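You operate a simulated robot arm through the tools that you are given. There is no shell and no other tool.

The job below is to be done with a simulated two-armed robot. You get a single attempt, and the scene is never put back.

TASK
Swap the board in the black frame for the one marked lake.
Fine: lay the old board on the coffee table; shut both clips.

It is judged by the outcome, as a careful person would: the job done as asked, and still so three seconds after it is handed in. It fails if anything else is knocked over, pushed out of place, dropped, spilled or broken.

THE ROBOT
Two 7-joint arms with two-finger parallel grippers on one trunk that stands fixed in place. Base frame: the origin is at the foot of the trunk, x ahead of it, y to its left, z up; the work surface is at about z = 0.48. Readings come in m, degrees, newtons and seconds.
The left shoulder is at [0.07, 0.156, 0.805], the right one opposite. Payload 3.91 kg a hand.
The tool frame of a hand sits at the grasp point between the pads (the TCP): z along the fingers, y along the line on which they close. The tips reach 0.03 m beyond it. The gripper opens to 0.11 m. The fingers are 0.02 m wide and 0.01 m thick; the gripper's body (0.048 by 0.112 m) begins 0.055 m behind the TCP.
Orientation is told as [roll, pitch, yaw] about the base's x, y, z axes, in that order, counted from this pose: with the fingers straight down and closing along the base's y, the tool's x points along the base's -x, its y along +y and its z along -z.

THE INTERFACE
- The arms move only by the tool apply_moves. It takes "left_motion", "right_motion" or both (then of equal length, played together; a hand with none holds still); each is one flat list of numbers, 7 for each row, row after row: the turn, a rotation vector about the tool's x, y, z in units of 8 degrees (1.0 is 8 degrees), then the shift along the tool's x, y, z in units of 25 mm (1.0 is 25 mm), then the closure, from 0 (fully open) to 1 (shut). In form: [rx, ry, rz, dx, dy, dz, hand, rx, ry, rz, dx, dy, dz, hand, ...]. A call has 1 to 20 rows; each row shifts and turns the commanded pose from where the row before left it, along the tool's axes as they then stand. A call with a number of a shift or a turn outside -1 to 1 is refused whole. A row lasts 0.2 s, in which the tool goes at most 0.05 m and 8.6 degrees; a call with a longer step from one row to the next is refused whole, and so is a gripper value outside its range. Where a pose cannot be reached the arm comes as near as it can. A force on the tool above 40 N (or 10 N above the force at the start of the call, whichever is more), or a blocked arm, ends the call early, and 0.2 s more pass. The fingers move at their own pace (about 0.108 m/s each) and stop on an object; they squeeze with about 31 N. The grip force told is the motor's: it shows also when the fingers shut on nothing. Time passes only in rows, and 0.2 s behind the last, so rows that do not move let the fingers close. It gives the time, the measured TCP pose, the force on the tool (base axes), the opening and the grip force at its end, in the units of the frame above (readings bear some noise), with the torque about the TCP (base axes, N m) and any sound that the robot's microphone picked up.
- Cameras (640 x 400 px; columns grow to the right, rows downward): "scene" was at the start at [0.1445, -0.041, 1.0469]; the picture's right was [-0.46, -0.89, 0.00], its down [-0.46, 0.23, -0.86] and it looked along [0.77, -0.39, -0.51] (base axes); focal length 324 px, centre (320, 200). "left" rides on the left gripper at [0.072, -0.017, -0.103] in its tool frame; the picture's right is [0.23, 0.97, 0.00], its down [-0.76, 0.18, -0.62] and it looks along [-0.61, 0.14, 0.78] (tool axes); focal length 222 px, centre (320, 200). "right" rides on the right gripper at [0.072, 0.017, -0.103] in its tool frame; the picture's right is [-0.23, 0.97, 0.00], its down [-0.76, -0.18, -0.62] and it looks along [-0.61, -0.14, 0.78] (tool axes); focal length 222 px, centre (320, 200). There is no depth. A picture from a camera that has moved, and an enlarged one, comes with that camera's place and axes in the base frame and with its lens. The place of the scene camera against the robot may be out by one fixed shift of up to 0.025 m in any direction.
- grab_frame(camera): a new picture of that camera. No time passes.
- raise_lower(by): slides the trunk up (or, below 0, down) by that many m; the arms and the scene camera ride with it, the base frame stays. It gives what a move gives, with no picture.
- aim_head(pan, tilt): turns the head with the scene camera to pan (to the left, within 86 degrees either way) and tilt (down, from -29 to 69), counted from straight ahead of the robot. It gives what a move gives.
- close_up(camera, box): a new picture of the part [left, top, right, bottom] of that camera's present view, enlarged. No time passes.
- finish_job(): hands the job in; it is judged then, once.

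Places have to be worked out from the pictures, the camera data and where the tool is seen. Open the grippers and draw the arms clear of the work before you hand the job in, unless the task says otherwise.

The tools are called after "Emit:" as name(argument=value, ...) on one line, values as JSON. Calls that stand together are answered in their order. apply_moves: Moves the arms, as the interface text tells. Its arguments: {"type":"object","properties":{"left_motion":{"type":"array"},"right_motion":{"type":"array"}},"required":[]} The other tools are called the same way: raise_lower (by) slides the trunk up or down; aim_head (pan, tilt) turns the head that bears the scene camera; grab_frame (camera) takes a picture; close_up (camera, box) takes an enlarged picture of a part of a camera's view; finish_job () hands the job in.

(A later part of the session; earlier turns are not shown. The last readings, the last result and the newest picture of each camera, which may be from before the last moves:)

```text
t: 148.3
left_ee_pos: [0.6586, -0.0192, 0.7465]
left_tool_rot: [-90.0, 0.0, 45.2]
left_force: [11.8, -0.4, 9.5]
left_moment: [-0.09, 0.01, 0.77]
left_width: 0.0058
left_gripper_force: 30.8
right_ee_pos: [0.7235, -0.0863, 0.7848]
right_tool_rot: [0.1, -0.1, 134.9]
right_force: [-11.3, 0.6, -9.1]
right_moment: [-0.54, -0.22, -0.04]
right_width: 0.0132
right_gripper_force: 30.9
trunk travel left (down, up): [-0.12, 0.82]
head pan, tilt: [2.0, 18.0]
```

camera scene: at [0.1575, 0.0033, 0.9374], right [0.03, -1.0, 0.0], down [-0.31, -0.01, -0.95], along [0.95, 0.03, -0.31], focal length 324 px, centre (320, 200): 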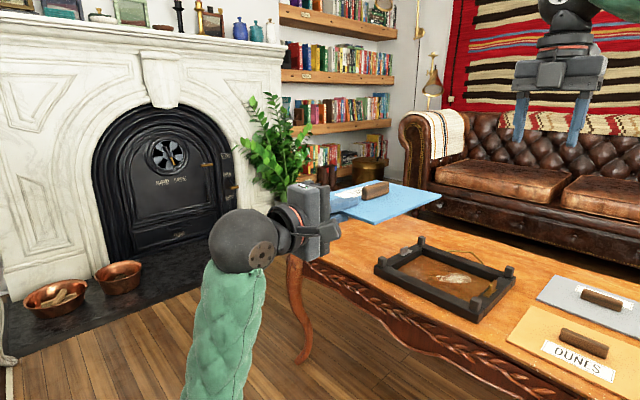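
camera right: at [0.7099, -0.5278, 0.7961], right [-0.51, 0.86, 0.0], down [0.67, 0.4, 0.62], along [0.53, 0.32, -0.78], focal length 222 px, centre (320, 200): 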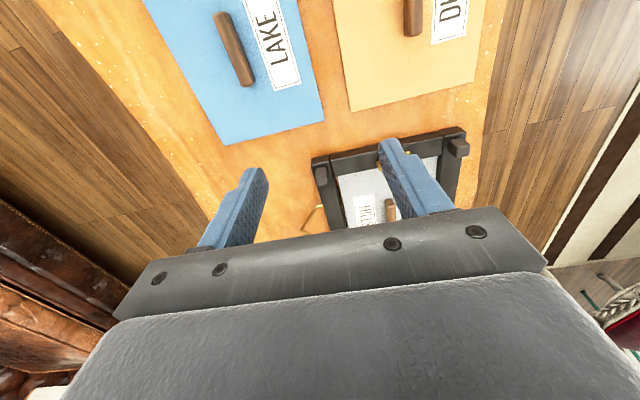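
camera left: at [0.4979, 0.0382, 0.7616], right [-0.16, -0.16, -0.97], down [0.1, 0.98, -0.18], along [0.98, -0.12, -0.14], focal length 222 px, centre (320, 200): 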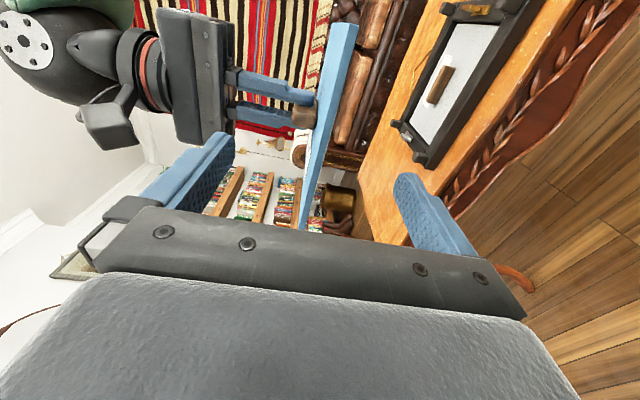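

The forces merely changed direction, so I simply open the left hand now; the right has a firm grip on the handle.

Emit:
apply_moves(left_motion=[0, 0, 0, 0, 0, 0, 0.9, 0, 0, 0, 0, 0, 0, 0.6, 0, 0, 0, 0, 0, 0, 0.2, 0, 0, 0, 0, 0, 0, 0])

Emit:
close_up(camera="scene", box=[260, 100, 460, 250])

```text
t: 149.3
left_ee_pos: [0.6563, -0.0217, 0.7455]
left_tool_rot: [-90.0, 0.0, 45.1]
left_force: [-0.5, 0.3, -0.3]
left_moment: [0.02, -0.03, 0.01]
left_width: 0.1101
left_gripper_force: 0.1
right_ee_pos: [0.725, -0.0866, 0.7859]
right_tool_rot: [0.0, -0.1, 134.9]
right_force: [0.3, -0.7, -0.1]
right_moment: [-0.05, 0.02, -0.05]
right_width: 0.0131
right_gripper_force: 31.8
trunk travel left (down, up): [-0.12, 0.82]
head pan, tilt: [2.0, 18.0]
```

```text
2.67 times, centred on (360, 175) of scene
camera zoom: at [0.1576, 0.0034, 0.9374], right [0.04, -1.0, 0.0], down [-0.31, -0.01, -0.95], along [0.95, 0.03, -0.31], focal length 863 px, centre (213, 267)
```

zoom: 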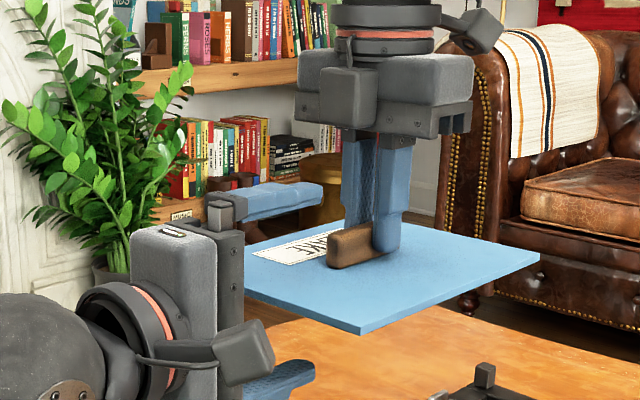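

LAKE hangs from the right hand again. I withdraw the left hand straight back along its fingers, then away to the left.

Emit:
apply_moves(left_motion=[0, 0, 0, 0, 0, -0.5, 0, 0, 0, 0, 0, 0, -0.5, 0, 0, 0, 0, 0, 0, -0.5, 0, 0, 0, 0, 0, 0, -0.5, 0, 0, 0, 0, -0.1, 0, -0.5, 0, 0, 0, 0, -0.3, 0, -0.4, 0, 0, 0, 0, -0.5, 0, -0.4, 0, 0, 0, 0, -0.6, 0, -0.4, 0, 0, 0, 0, -0.6, 0, -0.4, 0, 0, 0, 0, -0.6, 0, -0.4, 0])

Emit:
grab_frame(camera="scene")

```text
t: 151.5
left_ee_pos: [0.6253, 0.106, 0.7457]
left_tool_rot: [-89.9, 0.0, 45.1]
left_force: [0.3, 0.2, 0.2]
left_moment: [-0.02, 0.04, 0.0]
left_width: 0.1098
left_gripper_force: 0.1
right_ee_pos: [0.7245, -0.0872, 0.785]
right_tool_rot: [0.0, -0.1, 134.9]
right_force: [0.3, 0.0, -0.3]
right_moment: [0.02, -0.03, 0.01]
right_width: 0.0135
right_gripper_force: 30.8
trunk travel left (down, up): [-0.12, 0.82]
head pan, tilt: [2.0, 18.0]
```

```text
taken
camera scene: at [0.1575, 0.0033, 0.9374], right [0.04, -1.0, 0.0], down [-0.31, -0.01, -0.95], along [0.95, 0.03, -0.31], focal length 324 px, centre (320, 200)
```

scene: 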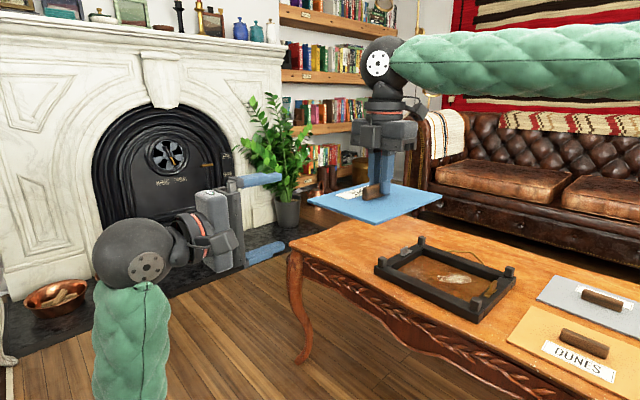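

The left hand is clear. I carry LAKE back toward the frame at height and turn it to yaw 44.

Emit:
apply_moves(right_motion=[0, 0, 0, 0.924, 0.796, 0, 1, 0, 0, 0, 0.924, 0.796, 0, 1, 0, 0, 0, 0.924, 0.796, 0, 1, 0, 0, 0, 0.924, 0.796, 0, 1, 0, 0, 0, 0.924, 0.796, 0, 1, 0, 0, 0, 0.924, 0.796, 0, 1, 0, 0, 0, 0.924, 0.796, 0, 1, 0, 0, 0.945, 0, 0, 0, 1, 0, 0, 0.945, 0, 0, 0, 1, 0, 0, 0.945, 0, 0, 0, 1, 0, 0, 0.945, 0, 0, 0, 1, 0, 0, 0.945, 0, 0, 0, 1, 0, 0, 0.945, 0, 0, 0, 1, 0, 0, 0.945, 0, 0, 0, 1, 0, 0, 0.945, 0, 0, 0, 1, 0, 0, 0.945, 0, 0, 0, 1, 0, 0, 0.945, 0, 0, 0, 1, 0, 0, 0.945, 0, 0, 0, 1, 0, 0, 0.945, 0, 0, 0, 1])

Emit:
aim_head(pan=-20, tilt=28)

Emit:
grab_frame(camera="scene")

Emit:
grab_frame(camera="right")

```text
t: 155.5
left_ee_pos: [0.6256, 0.1063, 0.7452]
left_tool_rot: [-90.0, 0.1, 45.2]
left_force: [0.5, 0.4, -0.4]
left_moment: [-0.06, 0.02, 0.02]
left_width: 0.1102
left_gripper_force: 0.1
right_ee_pos: [0.741, -0.2985, 0.7853]
right_tool_rot: [0.1, 0.1, 44.2]
right_force: [0.0, 0.1, -0.2]
right_moment: [-0.04, 0.0, 0.01]
right_width: 0.0134
right_gripper_force: 31.0
trunk travel left (down, up): [-0.12, 0.82]
head pan, tilt: [2.0, 18.0]
```

```text
t: 156.4
left_ee_pos: [0.6254, 0.1056, 0.7445]
left_tool_rot: [-90.0, 0.0, 45.1]
left_force: [0.0, -0.3, -0.8]
left_moment: [-0.01, 0.03, -0.02]
left_width: 0.1101
left_gripper_force: 0.2
right_ee_pos: [0.7405, -0.2984, 0.7847]
right_tool_rot: [0.1, 0.0, 44.2]
right_force: [0.0, 0.0, 0.0]
right_moment: [-0.02, -0.02, 0.01]
right_width: 0.0134
right_gripper_force: 31.6
trunk travel left (down, up): [-0.12, 0.82]
head pan, tilt: [-20.0, 28.0]
```

```text
taken
camera scene: at [0.15, -0.031, 0.9213], right [-0.34, -0.94, 0.0], down [-0.44, 0.16, -0.88], along [0.83, -0.3, -0.47], focal length 324 px, centre (320, 200)
```

scene: 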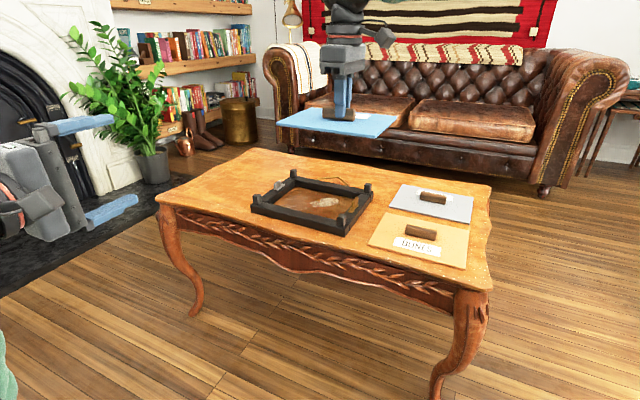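

```text
taken
camera right: at [0.6774, -0.3363, 0.8886], right [-0.52, 0.86, 0.0], down [0.67, 0.4, 0.62], along [0.53, 0.32, -0.78], focal length 222 px, centre (320, 200)
```

right: 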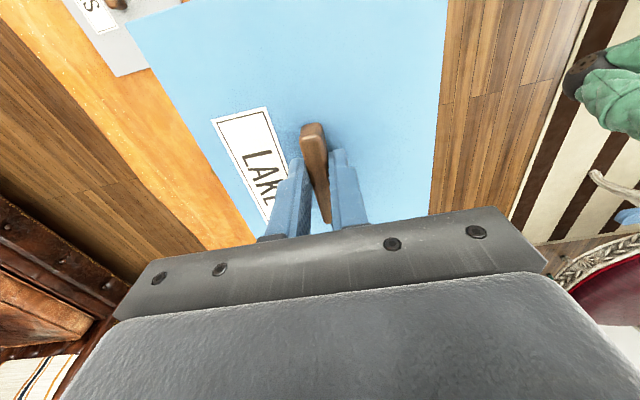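

LAKE is level with its label on the hanger side, like HILLS was. I zoom to see how the handle sits in the fingers before lowering.

Emit:
close_up(camera="right", box=[260, 100, 400, 240])

Emit:
close_up(camera="right", box=[120, 0, 460, 240])

```text
2.86 times, centred on (330, 170) of right
camera zoom: at [0.6774, -0.3363, 0.8886], right [-0.52, 0.86, 0.0], down [0.67, 0.4, 0.62], along [0.53, 0.32, -0.78], focal length 635 px, centre (291, 286)
```

zoom: 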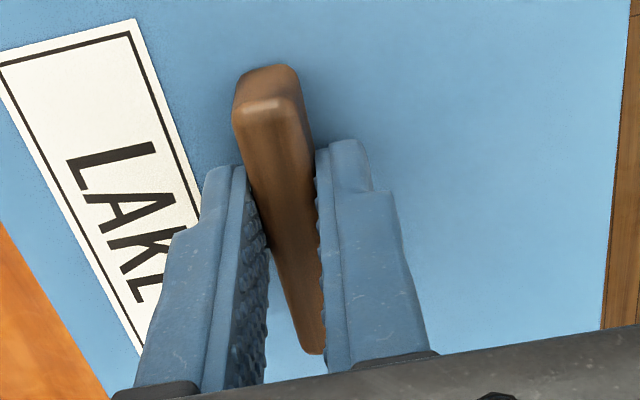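

```text
1.67 times, centred on (290, 120) of right
camera zoom: at [0.6774, -0.3363, 0.8886], right [-0.52, 0.86, 0.0], down [0.67, 0.4, 0.62], along [0.53, 0.32, -0.78], focal length 370 px, centre (370, 333)
```

zoom: 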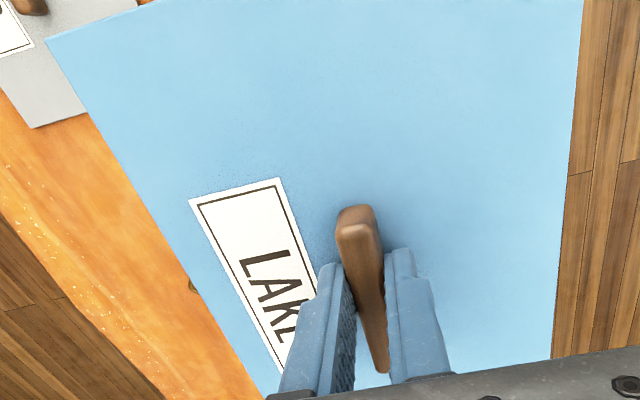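

I estimate LAKE's handle sits 3.5 mm further out in the grip than HILLS' did, so my target is (0.8714, -0.2875). I move above the frame to z 0.60.

Emit:
apply_moves(right_motion=[0, 0, 0, -0.507, -0.418, 0.924, 1, 0, 0, 0, -0.507, -0.418, 0.924, 1, 0, 0, 0, -0.507, -0.418, 0.924, 1, 0, 0, 0, -0.507, -0.418, 0.924, 1, 0, 0, 0, -0.507, -0.418, 0.924, 1, 0, 0, 0, -0.507, -0.418, 0.924, 1, 0, 0, 0, -0.507, -0.418, 0.924, 1, 0, 0, 0, -0.507, -0.418, 0.924, 1])

Emit:
close_up(camera="scene", box=[240, 140, 400, 240])

Emit:
grab_frame(camera="right")

```text
t: 158.2
left_ee_pos: [0.6255, 0.106, 0.744]
left_tool_rot: [-90.1, -0.1, 45.0]
left_force: [0.3, 0.5, 0.1]
left_moment: [-0.03, 0.01, -0.03]
left_width: 0.11
left_gripper_force: 0.1
right_ee_pos: [0.8729, -0.2861, 0.5999]
right_tool_rot: [0.1, 0.0, 44.2]
right_force: [-0.1, -0.2, -0.7]
right_moment: [-0.02, 0.0, 0.01]
right_width: 0.0133
right_gripper_force: 31.1
trunk travel left (down, up): [-0.12, 0.82]
head pan, tilt: [-20.0, 28.0]
```

```text
4.00 times, centred on (320, 190) of scene
camera zoom: at [0.15, -0.0312, 0.9212], right [-0.34, -0.94, 0.0], down [-0.44, 0.16, -0.88], along [0.83, -0.3, -0.47], focal length 1295 px, centre (320, 240)
```

zoom: 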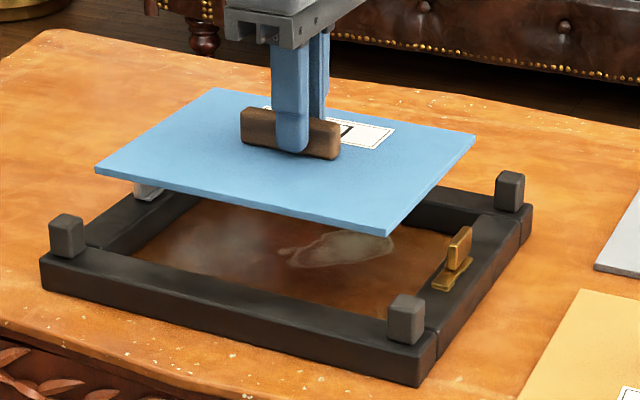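

```text
taken
camera right: at [0.8104, -0.3243, 0.7042], right [-0.52, 0.86, 0.0], down [0.67, 0.4, 0.62], along [0.53, 0.32, -0.78], focal length 222 px, centre (320, 200)
```

right: 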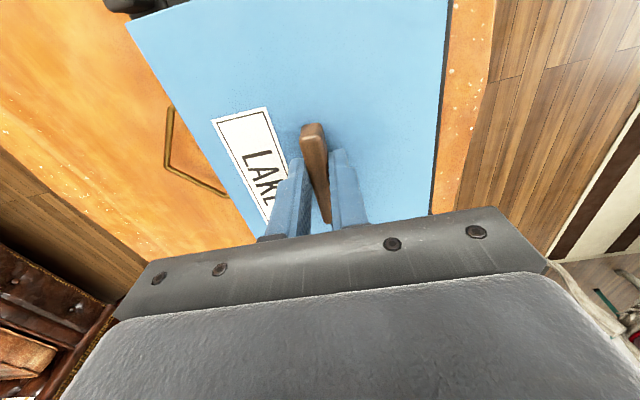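

I lower to the same board height at which I photographed HILLS leaving the frame (board bottom about 0.506), so I can compare corners directly.

Emit:
apply_moves(right_motion=[0, 0, 0, 0.08, 0, 0.5, 1, 0, 0, 0, 0, 0, 0.5, 1, 0, 0, 0, 0, 0, 0.5, 1, 0, 0, 0, 0, 0, 0.5, 1, 0, 0, 0, 0, 0, 0, 1])

Emit:
close_up(camera="scene", box=[240, 140, 400, 240])

```text
t: 159.4
left_ee_pos: [0.6252, 0.1061, 0.7454]
left_tool_rot: [-89.9, -0.1, 45.1]
left_force: [0.1, -0.5, 0.3]
left_moment: [0.0, -0.01, 0.0]
left_width: 0.11
left_gripper_force: 0.1
right_ee_pos: [0.8704, -0.289, 0.5496]
right_tool_rot: [0.1, 0.0, 44.2]
right_force: [-1.0, 0.4, -0.6]
right_moment: [0.02, -0.01, -0.02]
right_width: 0.0132
right_gripper_force: 31.6
trunk travel left (down, up): [-0.12, 0.82]
head pan, tilt: [-20.0, 28.0]
```

```text
4.00 times, centred on (320, 190) of scene
camera zoom: at [0.1501, -0.0311, 0.9212], right [-0.34, -0.94, 0.0], down [-0.44, 0.16, -0.88], along [0.83, -0.3, -0.47], focal length 1295 px, centre (320, 240)
```

zoom: 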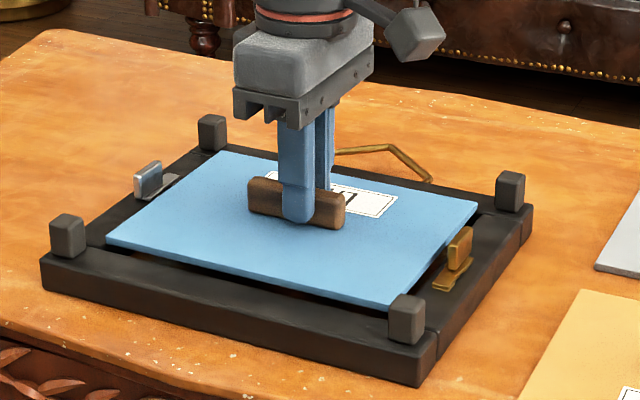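

The corners coincide with HILLS' to a pixel or two. I lower into the frame in small steps and check the force.

Emit:
apply_moves(right_motion=[0, 0, 0, 0, 0, 0.16, 1, 0, 0, 0, 0, 0, 0.16, 1, 0, 0, 0, 0, 0, 0.16, 1])

Emit:
close_up(camera="scene", box=[240, 140, 400, 240])

```text
t: 160.2
left_ee_pos: [0.6248, 0.1039, 0.7453]
left_tool_rot: [-90.0, 0.0, 45.1]
left_force: [0.0, -0.2, 0.7]
left_moment: [0.04, -0.02, -0.01]
left_width: 0.1099
left_gripper_force: 0.2
right_ee_pos: [0.8704, -0.2885, 0.5373]
right_tool_rot: [0.1, 0.0, 44.3]
right_force: [0.2, -0.3, -0.6]
right_moment: [-0.02, -0.05, 0.12]
right_width: 0.0135
right_gripper_force: 30.8
trunk travel left (down, up): [-0.12, 0.82]
head pan, tilt: [-20.0, 28.0]
```

```text
4.00 times, centred on (320, 190) of scene
camera zoom: at [0.15, -0.0311, 0.9212], right [-0.34, -0.94, 0.0], down [-0.44, 0.16, -0.88], along [0.83, -0.3, -0.47], focal length 1295 px, centre (320, 240)
```

zoom: 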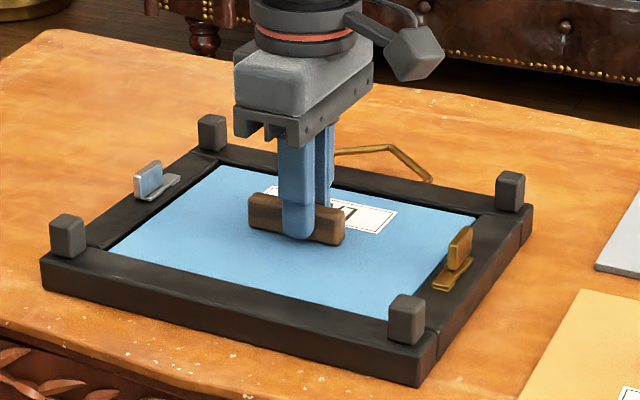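

It is entering the opening without contact. I continue in 2.5 mm steps.

Emit:
apply_moves(right_motion=[0, 0, 0, 0, 0, 0.1, 1, 0, 0, 0, 0, 0, 0.1, 1, 0, 0, 0, 0, 0, 0.1, 1])

```text
t: 161.0
left_ee_pos: [0.6252, 0.1054, 0.7436]
left_tool_rot: [-89.9, 0.0, 45.0]
left_force: [-0.9, 0.2, 0.2]
left_moment: [-0.03, 0.02, -0.02]
left_width: 0.1101
left_gripper_force: 0.1
right_ee_pos: [0.8712, -0.2877, 0.5311]
right_tool_rot: [0.1, 0.0, 44.2]
right_force: [2.5, -2.1, -0.5]
right_moment: [-0.06, 0.0, 0.02]
right_width: 0.0134
right_gripper_force: 31.7
trunk travel left (down, up): [-0.12, 0.82]
head pan, tilt: [-20.0, 28.0]
```

A slight 3 N side contact on the near side; I shift 0.7 mm toward the far side and lower a bit more.

Emit:
apply_moves(right_motion=[0, 0, 0, 0, -0.03, 0, 1, 0, 0, 0, 0, 0, 0.06, 1, 0, 0, 0, 0, 0, 0.06, 1])

```text
t: 161.8
left_ee_pos: [0.6259, 0.1062, 0.7453]
left_tool_rot: [-90.1, 0.0, 45.1]
left_force: [0.2, 0.1, 0.0]
left_moment: [0.01, 0.06, 0.0]
left_width: 0.1101
left_gripper_force: 0.1
right_ee_pos: [0.8696, -0.2893, 0.5278]
right_tool_rot: [0.2, -0.1, 44.2]
right_force: [-1.4, 0.2, 1.7]
right_moment: [0.11, -0.06, 0.04]
right_width: 0.0132
right_gripper_force: 31.3
trunk travel left (down, up): [-0.12, 0.82]
head pan, tilt: [-20.0, 28.0]
```

Vertical force just turned positive at z 0.528. I lower 1 mm more and look closely at the seating.

Emit:
apply_moves(right_motion=[0, 0, 0, 0, 0, 0.05, 1, 0, 0, 0, 0, 0, 0.02, 1])

Emit:
close_up(camera="scene", box=[250, 160, 350, 230])

Emit:
close_up(camera="right", box=[100, 0, 480, 240])

```text
t: 162.4
left_ee_pos: [0.6243, 0.1065, 0.7457]
left_tool_rot: [-90.1, 0.0, 45.1]
left_force: [0.0, 0.5, -0.1]
left_moment: [0.0, 0.03, 0.0]
left_width: 0.11
left_gripper_force: 0.0
right_ee_pos: [0.8698, -0.2893, 0.5289]
right_tool_rot: [-0.1, -0.2, 44.3]
right_force: [2.3, -1.2, 18.4]
right_moment: [-0.46, 0.43, 0.04]
right_width: 0.0131
right_gripper_force: 31.6
trunk travel left (down, up): [-0.12, 0.82]
head pan, tilt: [-20.0, 28.0]
```

```text
5.71 times, centred on (300, 195) of scene
camera zoom: at [0.149, -0.0307, 0.9217], right [-0.34, -0.94, 0.0], down [-0.44, 0.16, -0.88], along [0.83, -0.3, -0.47], focal length 1850 px, centre (434, 229)
```

zoom: 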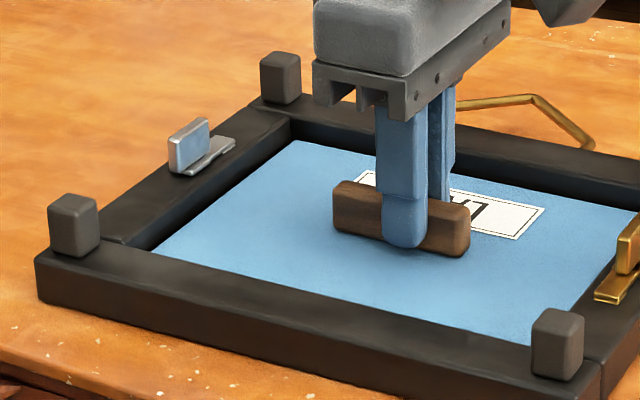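

```text
1.67 times, centred on (290, 120) of right
camera zoom: at [0.807, -0.327, 0.6321], right [-0.52, 0.86, 0.0], down [0.67, 0.4, 0.63], along [0.54, 0.32, -0.78], focal length 370 px, centre (370, 333)
```

zoom: 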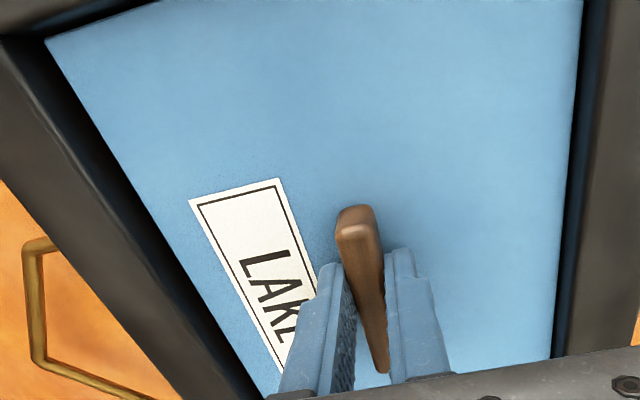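

LAKE is seated within the frame (18 N pressing). I ease off 2.5 mm before opening.

Emit:
apply_moves(right_motion=[0, 0, 0, 0, 0, -0.06, 1, 0, 0, 0, 0, 0, -0.04, 1])

```text
t: 163.0
left_ee_pos: [0.6248, 0.1055, 0.7451]
left_tool_rot: [-90.0, -0.1, 45.1]
left_force: [-1.0, -0.3, 0.3]
left_moment: [0.0, -0.02, -0.01]
left_width: 0.1101
left_gripper_force: 0.1
right_ee_pos: [0.8691, -0.2898, 0.5278]
right_tool_rot: [0.1, 0.0, 44.1]
right_force: [4.3, 1.9, 7.9]
right_moment: [0.56, -0.72, -0.08]
right_width: 0.013
right_gripper_force: 31.1
trunk travel left (down, up): [-0.12, 0.82]
head pan, tilt: [-20.0, 28.0]
```

Down to 8 N. I open the fingers and rise.

Emit:
apply_moves(right_motion=[0, 0, 0, 0, 0, -0.03, 1, 0, 0, 0, 0, 0, 0, 0.8, 0, 0, 0, 0, 0, 0, 0.5, 0, 0, 0, 0, 0, 0, 0.5, 0, 0, 0, 0, 0, -0.5, 0.5, 0, 0, 0, 0, 0, -0.9, 0.5, 0, 0, 0, 0, 0, -0.9, 0.5, 0, 0, 0, 0, 0, -0.9, 0.5])

Emit:
close_up(camera="scene", box=[240, 140, 400, 240])

Emit:
close_up(camera="right", box=[180, 20, 460, 220])

```text
t: 164.8
left_ee_pos: [0.6258, 0.1052, 0.7439]
left_tool_rot: [-90.1, 0.0, 45.1]
left_force: [-0.4, -0.4, 0.0]
left_moment: [0.01, 0.0, -0.02]
left_width: 0.1102
left_gripper_force: 0.0
right_ee_pos: [0.8711, -0.2901, 0.6076]
right_tool_rot: [0.2, 0.0, 44.2]
right_force: [1.0, 0.1, 0.0]
right_moment: [0.02, -0.04, -0.01]
right_width: 0.055
right_gripper_force: 0.0
trunk travel left (down, up): [-0.12, 0.82]
head pan, tilt: [-20.0, 28.0]
```

```text
4.00 times, centred on (320, 190) of scene
camera zoom: at [0.15, -0.031, 0.9212], right [-0.34, -0.94, 0.0], down [-0.44, 0.16, -0.88], along [0.83, -0.3, -0.47], focal length 1295 px, centre (320, 240)
```

zoom: 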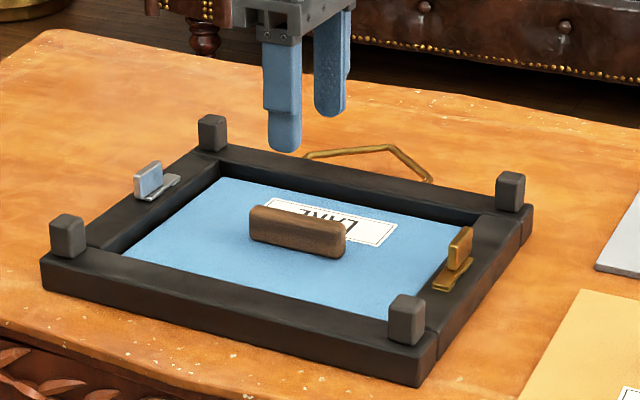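

```text
2.00 times, centred on (320, 120) of right
camera zoom: at [0.8078, -0.3281, 0.7128], right [-0.52, 0.86, 0.0], down [0.67, 0.4, 0.62], along [0.53, 0.32, -0.78], focal length 444 px, centre (320, 360)
```

zoom: 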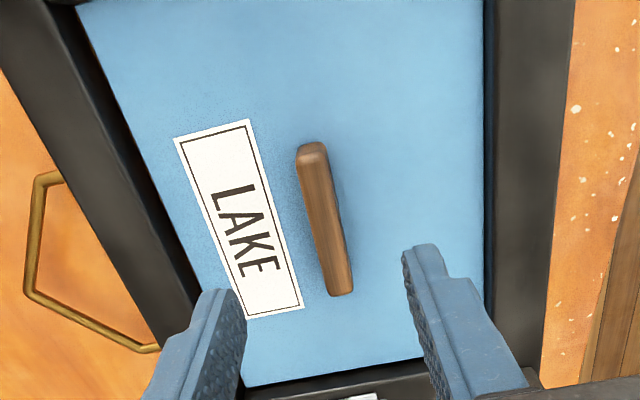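

LAKE lies flat in the frame, the same way round as HILLS. Now the gold clip: I rise, turn the hand to yaw 134.5 and move over the gold fin.

Emit:
apply_moves(right_motion=[0, 0, 0, 0, 0, -1, 0.6, 0, 0, 0, 0, 0, -1, 0.6, 0, 0, 0, 0, 0, -1, 0.6, 0, 0, -0.941, 0, 0, 0, 0.6, 0, 0, -0.941, 0, 0, 0, 0.6, 0, 0, -0.941, 0, 0, 0, 0.6, 0, 0, -0.941, 0, 0, 0, 0.6, 0, 0, -0.941, 0, 0, 0, 0.6, 0, 0, -0.941, 0, 0, 0, 0.6, 0, 0, -0.941, 0, 0, 0, 0.6, 0, 0, -0.941, 0, 0, 0, 0.6, 0, 0, -0.941, 0, 0, 0, 0.6, 0, 0, -0.941, 0, 0, 0, 0.6, 0, 0, -0.941, 0, 0, 0, 0.6, 0, 0, -0.941, 0, 0, 0, 0.6, 0, 0, 0, 0, 0.866, 0, 0.6, 0, 0, 0, 0, 0.866, 0, 0.6, 0, 0, 0, 0, 0.866, 0, 0.6, 0, 0, 0, 0, 0.866, 0, 0.6, 0, 0, 0, 0, 0.866, 0, 0.6])

Emit:
close_up(camera="right", box=[240, 60, 400, 200])

Emit:
close_up(camera="scene", box=[300, 140, 400, 220])

```text
t: 169.0
left_ee_pos: [0.6258, 0.1068, 0.7447]
left_tool_rot: [-90.0, 0.0, 45.0]
left_force: [0.6, -0.2, 0.3]
left_moment: [0.03, -0.01, -0.03]
left_width: 0.1101
left_gripper_force: 0.1
right_ee_pos: [0.7934, -0.366, 0.6833]
right_tool_rot: [0.0, -0.1, 134.6]
right_force: [-0.2, 0.7, 0.4]
right_moment: [-0.03, 0.03, -0.02]
right_width: 0.0437
right_gripper_force: 0.1
trunk travel left (down, up): [-0.12, 0.82]
head pan, tilt: [-20.0, 28.0]
```

```text
2.86 times, centred on (320, 130) of right
camera zoom: at [0.8332, -0.4291, 0.788], right [-0.85, -0.52, 0.0], down [-0.41, 0.67, 0.62], along [-0.33, 0.53, -0.78], focal length 635 px, centre (320, 400)
```

zoom: 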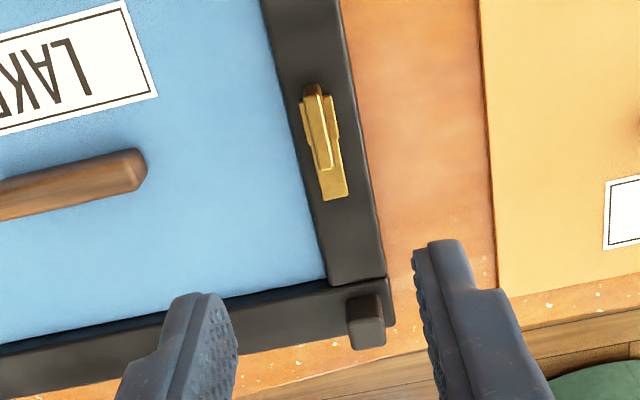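

```text
5.00 times, centred on (350, 180) of scene
camera zoom: at [0.15, -0.0308, 0.9213], right [-0.34, -0.94, 0.0], down [-0.44, 0.16, -0.88], along [0.83, -0.3, -0.47], focal length 1618 px, centre (170, 300)
```

zoom: 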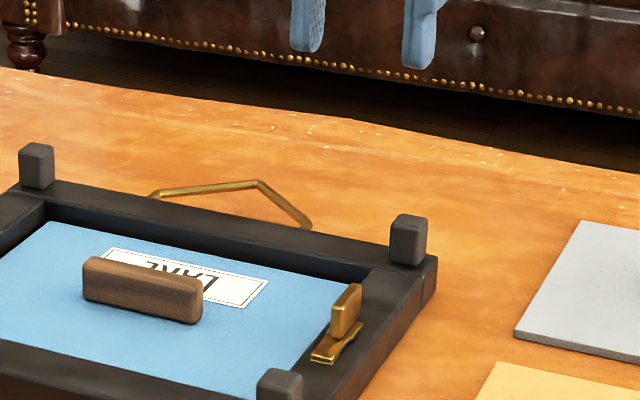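

The tool axis meets the gold fin's centre. I descend to grip height.

Emit:
apply_moves(right_motion=[0, 0, 0, 0, 0, 0.95, 0.6, 0, 0, 0, 0, 0, 0.95, 0.6, 0, 0, 0, 0, 0, 0.95, 0.6, 0, 0, 0, 0, 0, 0.95, 0.6, 0, 0, 0, 0, 0, 0.75, 0.6])

Emit:
close_up(camera="right", box=[240, 80, 400, 200])

Emit:
close_up(camera="scene", box=[320, 160, 390, 215])

```text
t: 170.2
left_ee_pos: [0.6245, 0.1063, 0.744]
left_tool_rot: [-90.0, 0.0, 45.1]
left_force: [1.0, 0.6, 1.1]
left_moment: [0.0, 0.03, 0.0]
left_width: 0.1101
left_gripper_force: 0.0
right_ee_pos: [0.793, -0.3658, 0.5712]
right_tool_rot: [-0.1, 0.0, 134.6]
right_force: [0.3, 0.5, -0.7]
right_moment: [0.0, 0.01, 0.03]
right_width: 0.044
right_gripper_force: 0.0
trunk travel left (down, up): [-0.12, 0.82]
head pan, tilt: [-20.0, 28.0]
```

```text
3.33 times, centred on (320, 140) of right
camera zoom: at [0.8328, -0.4285, 0.6745], right [-0.85, -0.52, 0.0], down [-0.41, 0.67, 0.62], along [-0.32, 0.53, -0.78], focal length 740 px, centre (320, 400)
```

zoom: 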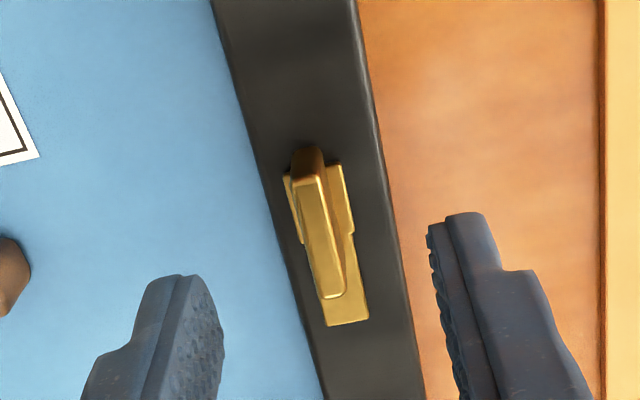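

```text
7.27 times, centred on (355, 188) of scene
camera zoom: at [0.1499, -0.0311, 0.9213], right [-0.34, -0.94, 0.0], down [-0.44, 0.16, -0.88], along [0.83, -0.3, -0.47], focal length 2354 px, centre (66, 291)
```

zoom: 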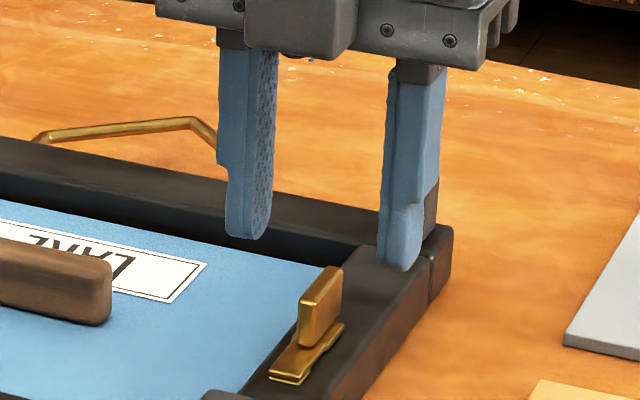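

Well centred. I go down the last 26 mm and close on the gold fin.

Emit:
apply_moves(right_motion=[0, 0, 0, 0, 0, 0.4, 0.6, 0, 0, 0, 0, 0, 0.4, 0.6, 0, 0, 0, 0, 0, 0.26, 0.6, 0, 0, 0, 0, 0, 0, 0.9, 0, 0, 0, 0, 0, 0, 1, 0, 0, 0, 0, 0, 0, 1])

Emit:
close_up(camera="scene", box=[320, 160, 390, 215])

```text
t: 171.6
left_ee_pos: [0.6258, 0.1052, 0.7445]
left_tool_rot: [-90.0, -0.1, 45.1]
left_force: [0.1, 0.1, -0.6]
left_moment: [0.0, 0.01, 0.0]
left_width: 0.1101
left_gripper_force: 0.0
right_ee_pos: [0.7933, -0.3666, 0.5433]
right_tool_rot: [0.0, -0.2, 134.5]
right_force: [-1.3, -1.7, -0.1]
right_moment: [-0.12, -0.08, -0.08]
right_width: 0.0069
right_gripper_force: 30.9
trunk travel left (down, up): [-0.12, 0.82]
head pan, tilt: [-20.0, 28.0]
```

```text
7.27 times, centred on (355, 188) of scene
camera zoom: at [0.1498, -0.0311, 0.9213], right [-0.34, -0.94, 0.0], down [-0.44, 0.16, -0.88], along [0.83, -0.3, -0.47], focal length 2354 px, centre (66, 291)
```

zoom: 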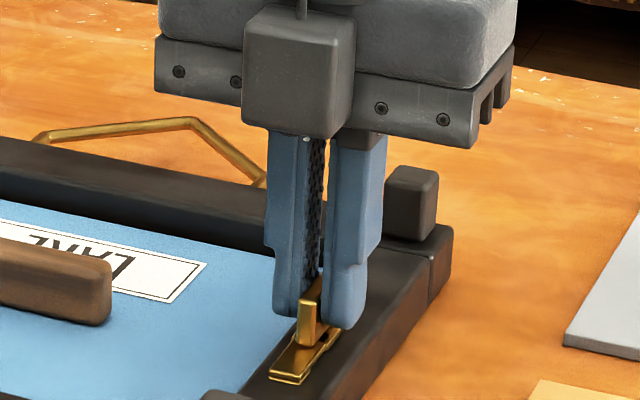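

Gold fin gripped. I turn it back clockwise in stages, watching forces as its pad comes over the LAKE board.

Emit:
apply_moves(right_motion=[0, 0, 0.7, 0, 0, 0, 1, 0, 0, 0.7, 0, 0, 0, 1, 0, 0, 0.7, 0, 0, 0, 1, 0, 0, 0.7, 0, 0, 0, 1])

Emit:
close_up(camera="scene", box=[240, 140, 400, 240])

```text
t: 172.6
left_ee_pos: [0.6261, 0.1045, 0.7444]
left_tool_rot: [-90.0, -0.1, 45.2]
left_force: [0.6, -0.7, 0.1]
left_moment: [0.02, -0.01, 0.02]
left_width: 0.1101
left_gripper_force: 0.1
right_ee_pos: [0.7934, -0.365, 0.5437]
right_tool_rot: [0.1, -0.1, 112.1]
right_force: [-1.0, -0.8, 0.2]
right_moment: [-0.48, -0.16, -0.02]
right_width: 0.0068
right_gripper_force: 30.6
trunk travel left (down, up): [-0.12, 0.82]
head pan, tilt: [-20.0, 28.0]
```

```text
4.00 times, centred on (320, 190) of scene
camera zoom: at [0.15, -0.0311, 0.9212], right [-0.34, -0.94, 0.0], down [-0.44, 0.16, -0.88], along [0.83, -0.3, -0.47], focal length 1295 px, centre (320, 240)
```

zoom: 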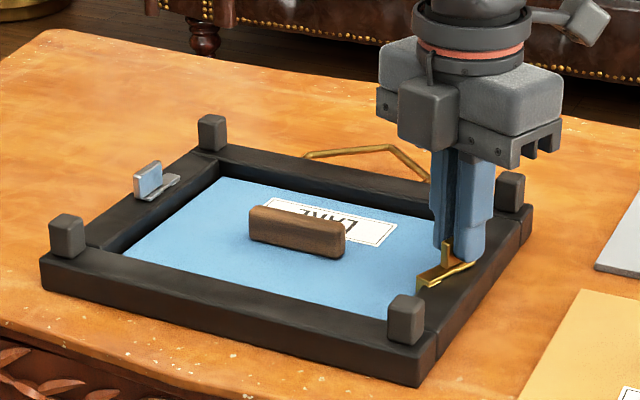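

Smooth, and the frame is still. I continue turning.

Emit:
apply_moves(right_motion=[0, 0, 0.7, 0, 0, 0, 1, 0, 0, 0.7, 0, 0, 0, 1, 0, 0, 0.7, 0, 0, 0, 1, 0, 0, 0.7, 0, 0, 0, 1])

Emit:
close_up(camera="scene", box=[240, 140, 400, 240])

```text
t: 173.6
left_ee_pos: [0.6256, 0.1069, 0.7446]
left_tool_rot: [-90.0, 0.0, 45.0]
left_force: [0.2, -0.4, 0.0]
left_moment: [-0.01, -0.01, 0.01]
left_width: 0.11
left_gripper_force: 0.1
right_ee_pos: [0.793, -0.3657, 0.5421]
right_tool_rot: [0.0, -0.2, 89.7]
right_force: [4.6, 2.1, 2.9]
right_moment: [0.32, -0.09, -0.02]
right_width: 0.0068
right_gripper_force: 30.9
trunk travel left (down, up): [-0.12, 0.82]
head pan, tilt: [-20.0, 28.0]
```

```text
4.00 times, centred on (320, 190) of scene
camera zoom: at [0.1499, -0.0309, 0.9213], right [-0.34, -0.94, 0.0], down [-0.44, 0.16, -0.88], along [0.83, -0.3, -0.47], focal length 1295 px, centre (320, 240)
```

zoom: 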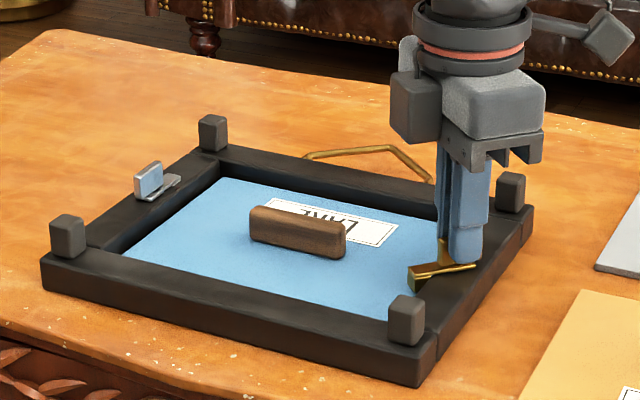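

Side force has crept up to 5 N, so I nudge the tool 0.7 mm with it while continuing.

Emit:
apply_moves(right_motion=[0, 0, 0.7, -0.012, -0.03, -0.015, 1, 0, 0, 0.7, 0, 0, 0, 1, 0, 0, 0.7, 0, 0, 0, 1, 0, 0, 0.6, 0, 0, 0, 1])

Emit:
close_up(camera="scene", box=[240, 140, 400, 240])

```text
t: 174.6
left_ee_pos: [0.6261, 0.1058, 0.7448]
left_tool_rot: [-90.0, 0.1, 45.2]
left_force: [0.1, -0.7, 0.3]
left_moment: [-0.02, 0.0, 0.01]
left_width: 0.1099
left_gripper_force: 0.0
right_ee_pos: [0.7939, -0.3647, 0.5441]
right_tool_rot: [0.2, -0.1, 68.1]
right_force: [-0.5, -0.7, 1.0]
right_moment: [-0.06, 0.04, 0.02]
right_width: 0.0067
right_gripper_force: 31.0
trunk travel left (down, up): [-0.12, 0.82]
head pan, tilt: [-20.0, 28.0]
```

```text
4.00 times, centred on (320, 190) of scene
camera zoom: at [0.1501, -0.0312, 0.9212], right [-0.34, -0.94, 0.0], down [-0.44, 0.16, -0.88], along [0.83, -0.3, -0.47], focal length 1295 px, centre (320, 240)
```

zoom: 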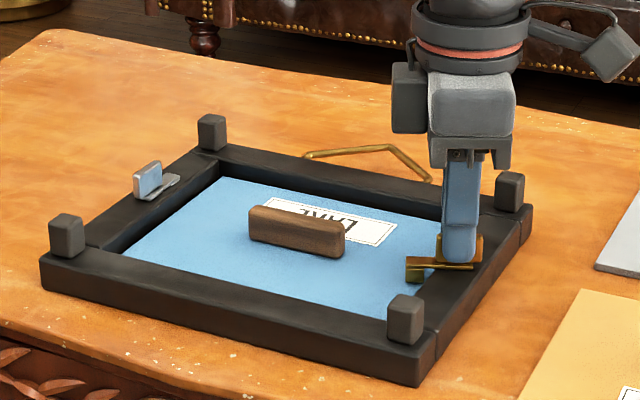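

Gold is over the board with low forces. I turn 21 degrees more, leaving the last 2–3 degrees for a gentle finish.

Emit:
apply_moves(right_motion=[0, 0, 0.7, 0, 0, 0, 1, 0, 0, 0.7, 0, 0, 0, 1, 0, 0, 0.7, 0, 0, 0, 1, 0, 0, 0.55, 0, 0, 0, 1])

Emit:
close_up(camera="scene", box=[240, 140, 400, 240])

```text
t: 175.6
left_ee_pos: [0.626, 0.1063, 0.7456]
left_tool_rot: [-89.9, 0.0, 45.1]
left_force: [-0.4, -0.5, -0.1]
left_moment: [0.01, 0.01, -0.01]
left_width: 0.1104
left_gripper_force: 0.1
right_ee_pos: [0.7932, -0.3657, 0.543]
right_tool_rot: [0.1, 0.0, 46.9]
right_force: [-0.5, 0.9, -0.5]
right_moment: [0.18, -0.18, 0.0]
right_width: 0.0065
right_gripper_force: 30.9
trunk travel left (down, up): [-0.12, 0.82]
head pan, tilt: [-20.0, 28.0]
```

```text
4.00 times, centred on (320, 190) of scene
camera zoom: at [0.15, -0.0311, 0.9212], right [-0.34, -0.94, 0.0], down [-0.44, 0.16, -0.88], along [0.83, -0.3, -0.47], focal length 1295 px, centre (320, 240)
```

zoom: 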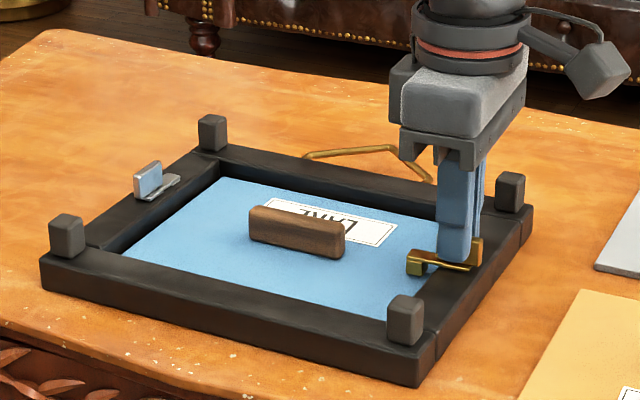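

At 46.9 degrees with no moment. I finish with small turns until the stop is just felt.

Emit:
apply_moves(right_motion=[0, 0, 0.2, 0, 0, 0, 1, 0, 0, 0, 0, 0, 0, 1])

Emit:
apply_moves(right_motion=[0, 0, 0.14, 0, 0, 0, 1, 0, 0, 0, 0, 0, 0, 1])

Emit:
close_up(camera="scene", box=[240, 140, 400, 240])

```text
t: 176.2
left_ee_pos: [0.6263, 0.1072, 0.7445]
left_tool_rot: [-90.0, 0.0, 45.0]
left_force: [0.3, -0.2, 0.0]
left_moment: [0.0, -0.03, -0.01]
left_width: 0.1098
left_gripper_force: 0.0
right_ee_pos: [0.794, -0.3647, 0.5446]
right_tool_rot: [0.1, 0.0, 45.2]
right_force: [1.2, 1.0, 1.1]
right_moment: [-0.14, 0.12, 0.03]
right_width: 0.0064
right_gripper_force: 31.3
trunk travel left (down, up): [-0.12, 0.82]
head pan, tilt: [-20.0, 28.0]
```

```text
t: 176.8
left_ee_pos: [0.6268, 0.1061, 0.7447]
left_tool_rot: [-90.0, 0.0, 45.0]
left_force: [0.0, -0.3, -0.4]
left_moment: [0.0, -0.02, -0.03]
left_width: 0.11
left_gripper_force: 0.1
right_ee_pos: [0.7951, -0.3645, 0.5422]
right_tool_rot: [0.1, -0.2, 44.2]
right_force: [-0.8, -1.0, -0.5]
right_moment: [-0.36, 0.34, 0.0]
right_width: 0.0066
right_gripper_force: 30.8
trunk travel left (down, up): [-0.12, 0.82]
head pan, tilt: [-20.0, 28.0]
```

```text
4.00 times, centred on (320, 190) of scene
camera zoom: at [0.1502, -0.0312, 0.9212], right [-0.34, -0.94, 0.0], down [-0.44, 0.16, -0.88], along [0.83, -0.3, -0.47], focal length 1295 px, centre (320, 240)
```

zoom: 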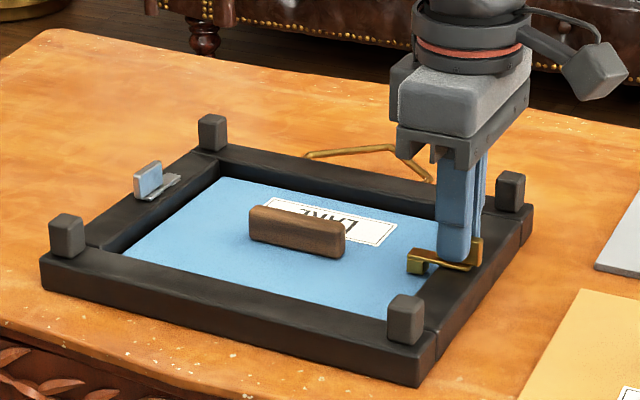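

No stop felt yet at 44.2; I try one degree more.

Emit:
apply_moves(right_motion=[0, 0, 0.12, 0, 0, 0, 1, 0, 0, 0, 0, 0, 0, 1])

Emit:
close_up(camera="right", box=[220, 60, 440, 210])

Emit:
close_up(camera="scene", box=[240, 140, 400, 240])

```text
t: 177.4
left_ee_pos: [0.6253, 0.1051, 0.7444]
left_tool_rot: [-90.0, 0.0, 45.0]
left_force: [0.2, -0.9, -0.3]
left_moment: [0.02, 0.0, -0.01]
left_width: 0.11
left_gripper_force: 0.0
right_ee_pos: [0.7941, -0.365, 0.5442]
right_tool_rot: [0.0, 0.0, 43.3]
right_force: [-1.0, -1.0, 0.0]
right_moment: [-0.16, 0.17, 0.15]
right_width: 0.0064
right_gripper_force: 30.9
trunk travel left (down, up): [-0.12, 0.82]
head pan, tilt: [-20.0, 28.0]
```

```text
2.67 times, centred on (330, 135) of right
camera zoom: at [0.7307, -0.4017, 0.6478], right [-0.5, 0.86, 0.0], down [0.68, 0.39, 0.62], along [0.54, 0.31, -0.78], focal length 592 px, centre (293, 373)
```

zoom: 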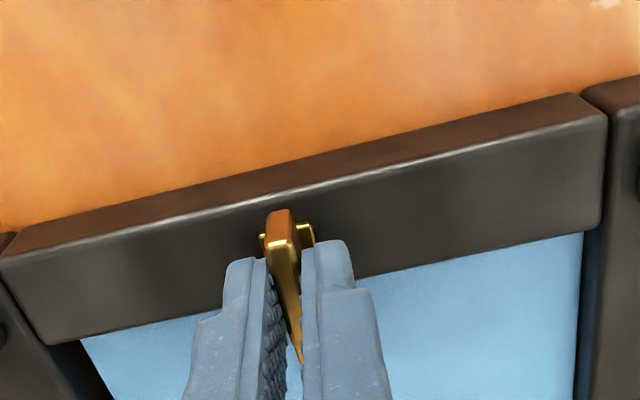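

```text
4.00 times, centred on (320, 190) of scene
camera zoom: at [0.1501, -0.0312, 0.9212], right [-0.34, -0.94, 0.0], down [-0.44, 0.16, -0.88], along [0.83, -0.3, -0.47], focal length 1295 px, centre (320, 240)
```

zoom: 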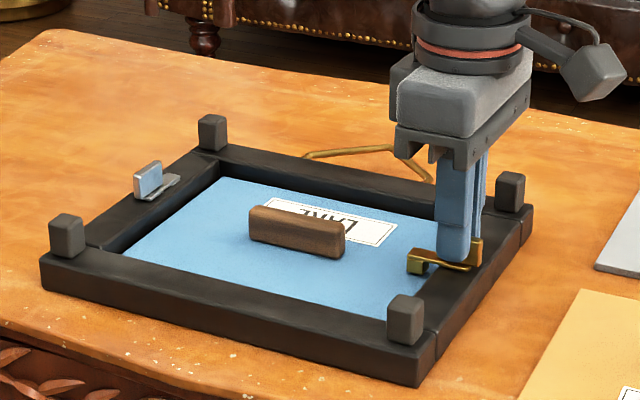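

A moment of 0.15 N m shows the stop: gold is fully shut. I ease back half a degree, release and rise.

Emit:
apply_moves(right_motion=[0, 0, -0.06, 0, 0, 0, 1, 0, 0, 0, 0, 0, 0, 0.8, 0, 0, 0, 0, 0, 0, 0.6, 0, 0, 0, 0, 0, -0.4, 0.6, 0, 0, 0, 0, 0, -0.8, 0.6, 0, 0, 0, 0, 0, -1, 0.6, 0, 0, 0, 0, 0, -1, 0.6, 0, 0, 0, 0, 0, -1, 0.6])

Emit:
close_up(camera="scene", box=[240, 140, 400, 240])

Emit:
close_up(camera="right", box=[240, 40, 420, 220])

```text
t: 179.2
left_ee_pos: [0.625, 0.1055, 0.7441]
left_tool_rot: [-90.0, 0.0, 45.2]
left_force: [-0.6, 0.3, 0.2]
left_moment: [0.0, 0.01, 0.03]
left_width: 0.1101
left_gripper_force: 0.0
right_ee_pos: [0.7947, -0.3637, 0.6472]
right_tool_rot: [0.1, 0.0, 43.8]
right_force: [1.4, -0.5, 0.4]
right_moment: [0.0, -0.02, -0.01]
right_width: 0.044
right_gripper_force: 0.0
trunk travel left (down, up): [-0.12, 0.82]
head pan, tilt: [-20.0, 28.0]
```

```text
4.00 times, centred on (320, 190) of scene
camera zoom: at [0.15, -0.0311, 0.9212], right [-0.34, -0.94, 0.0], down [-0.44, 0.16, -0.88], along [0.83, -0.3, -0.47], focal length 1295 px, centre (320, 240)
```

zoom: 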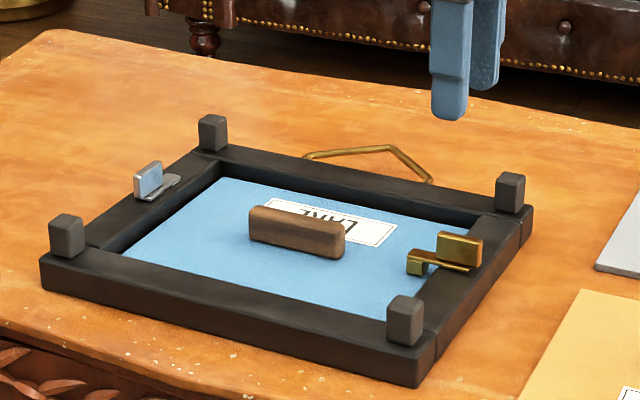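

```text
2.22 times, centred on (330, 130) of right
camera zoom: at [0.7321, -0.4019, 0.7518], right [-0.51, 0.86, 0.0], down [0.67, 0.4, 0.62], along [0.54, 0.32, -0.78], focal length 494 px, centre (298, 356)
```

zoom: 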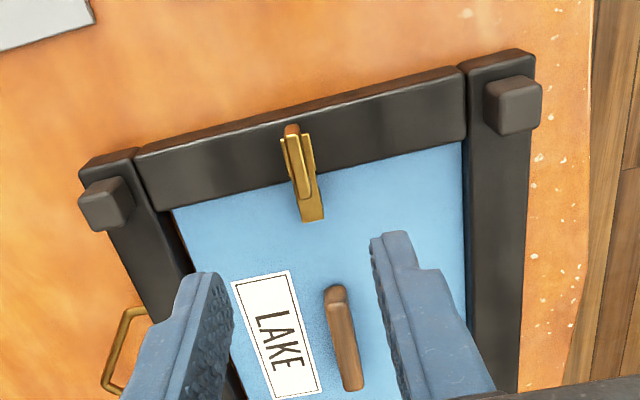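

Gold is shut. Now for silver: I tilt the hand 40 degrees and move back to the spot above the silver fin.

Emit:
apply_moves(right_motion=[0, -1, 0, 0, 0, 0, 0.455, 0, -1, 0, 0, 0, 0, 0.455, 0, -1, 0, 0, 0, 0, 0.455, 0, -1, 0, 0, 0, 0, 0.455, 0, -1, 0, 0, 0, 0, 0.455, 0, 0, 0, -0.59, 0, 0.691, 0.455, 0, 0, 0, -0.59, 0, 0.691, 0.455, 0, 0, 0, -0.59, 0, 0.691, 0.455, 0, 0, 0, -0.59, 0, 0.691, 0.455, 0, 0, 0, -0.59, 0, 0.691, 0.455, 0, 0, 0, -0.59, 0, 0.691, 0.455, 0, 0, 0, -0.59, 0, 0.691, 0.455, 0, 0, 0, -0.59, 0, 0.691, 0.455])

Emit:
close_up(camera="right", box=[220, 20, 420, 190])

Emit:
close_up(camera="scene", box=[230, 110, 350, 200])

```text
t: 182.0
left_ee_pos: [0.6259, 0.1055, 0.7443]
left_tool_rot: [-90.0, 0.0, 44.9]
left_force: [0.3, -1.2, 0.4]
left_moment: [0.02, 0.01, 0.01]
left_width: 0.11
left_gripper_force: 0.1
right_ee_pos: [0.9235, -0.2394, 0.6187]
right_tool_rot: [0.0, -40.1, 43.6]
right_force: [0.1, -1.3, 0.4]
right_moment: [-0.01, 0.01, -0.01]
right_width: 0.0601
right_gripper_force: 0.1
trunk travel left (down, up): [-0.12, 0.82]
head pan, tilt: [-20.0, 28.0]
```

```text
2.35 times, centred on (320, 105) of right
camera zoom: at [0.8258, -0.3122, 0.6524], right [-0.55, 0.82, 0.15], down [0.26, 0.0, 0.97], along [0.8, 0.57, -0.21], focal length 523 px, centre (320, 424)
```

zoom: 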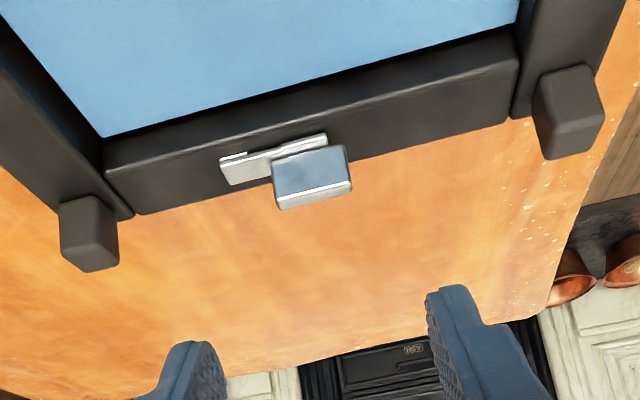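

```text
4.44 times, centred on (290, 155) of scene
camera zoom: at [0.1498, -0.0312, 0.9212], right [-0.34, -0.94, 0.0], down [-0.44, 0.16, -0.88], along [0.83, -0.3, -0.47], focal length 1439 px, centre (453, 400)
```

zoom: 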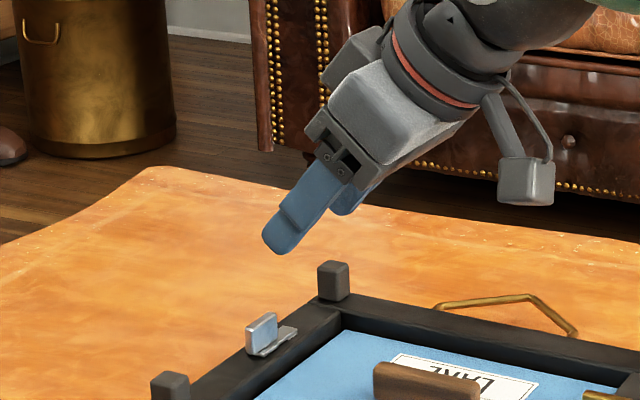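

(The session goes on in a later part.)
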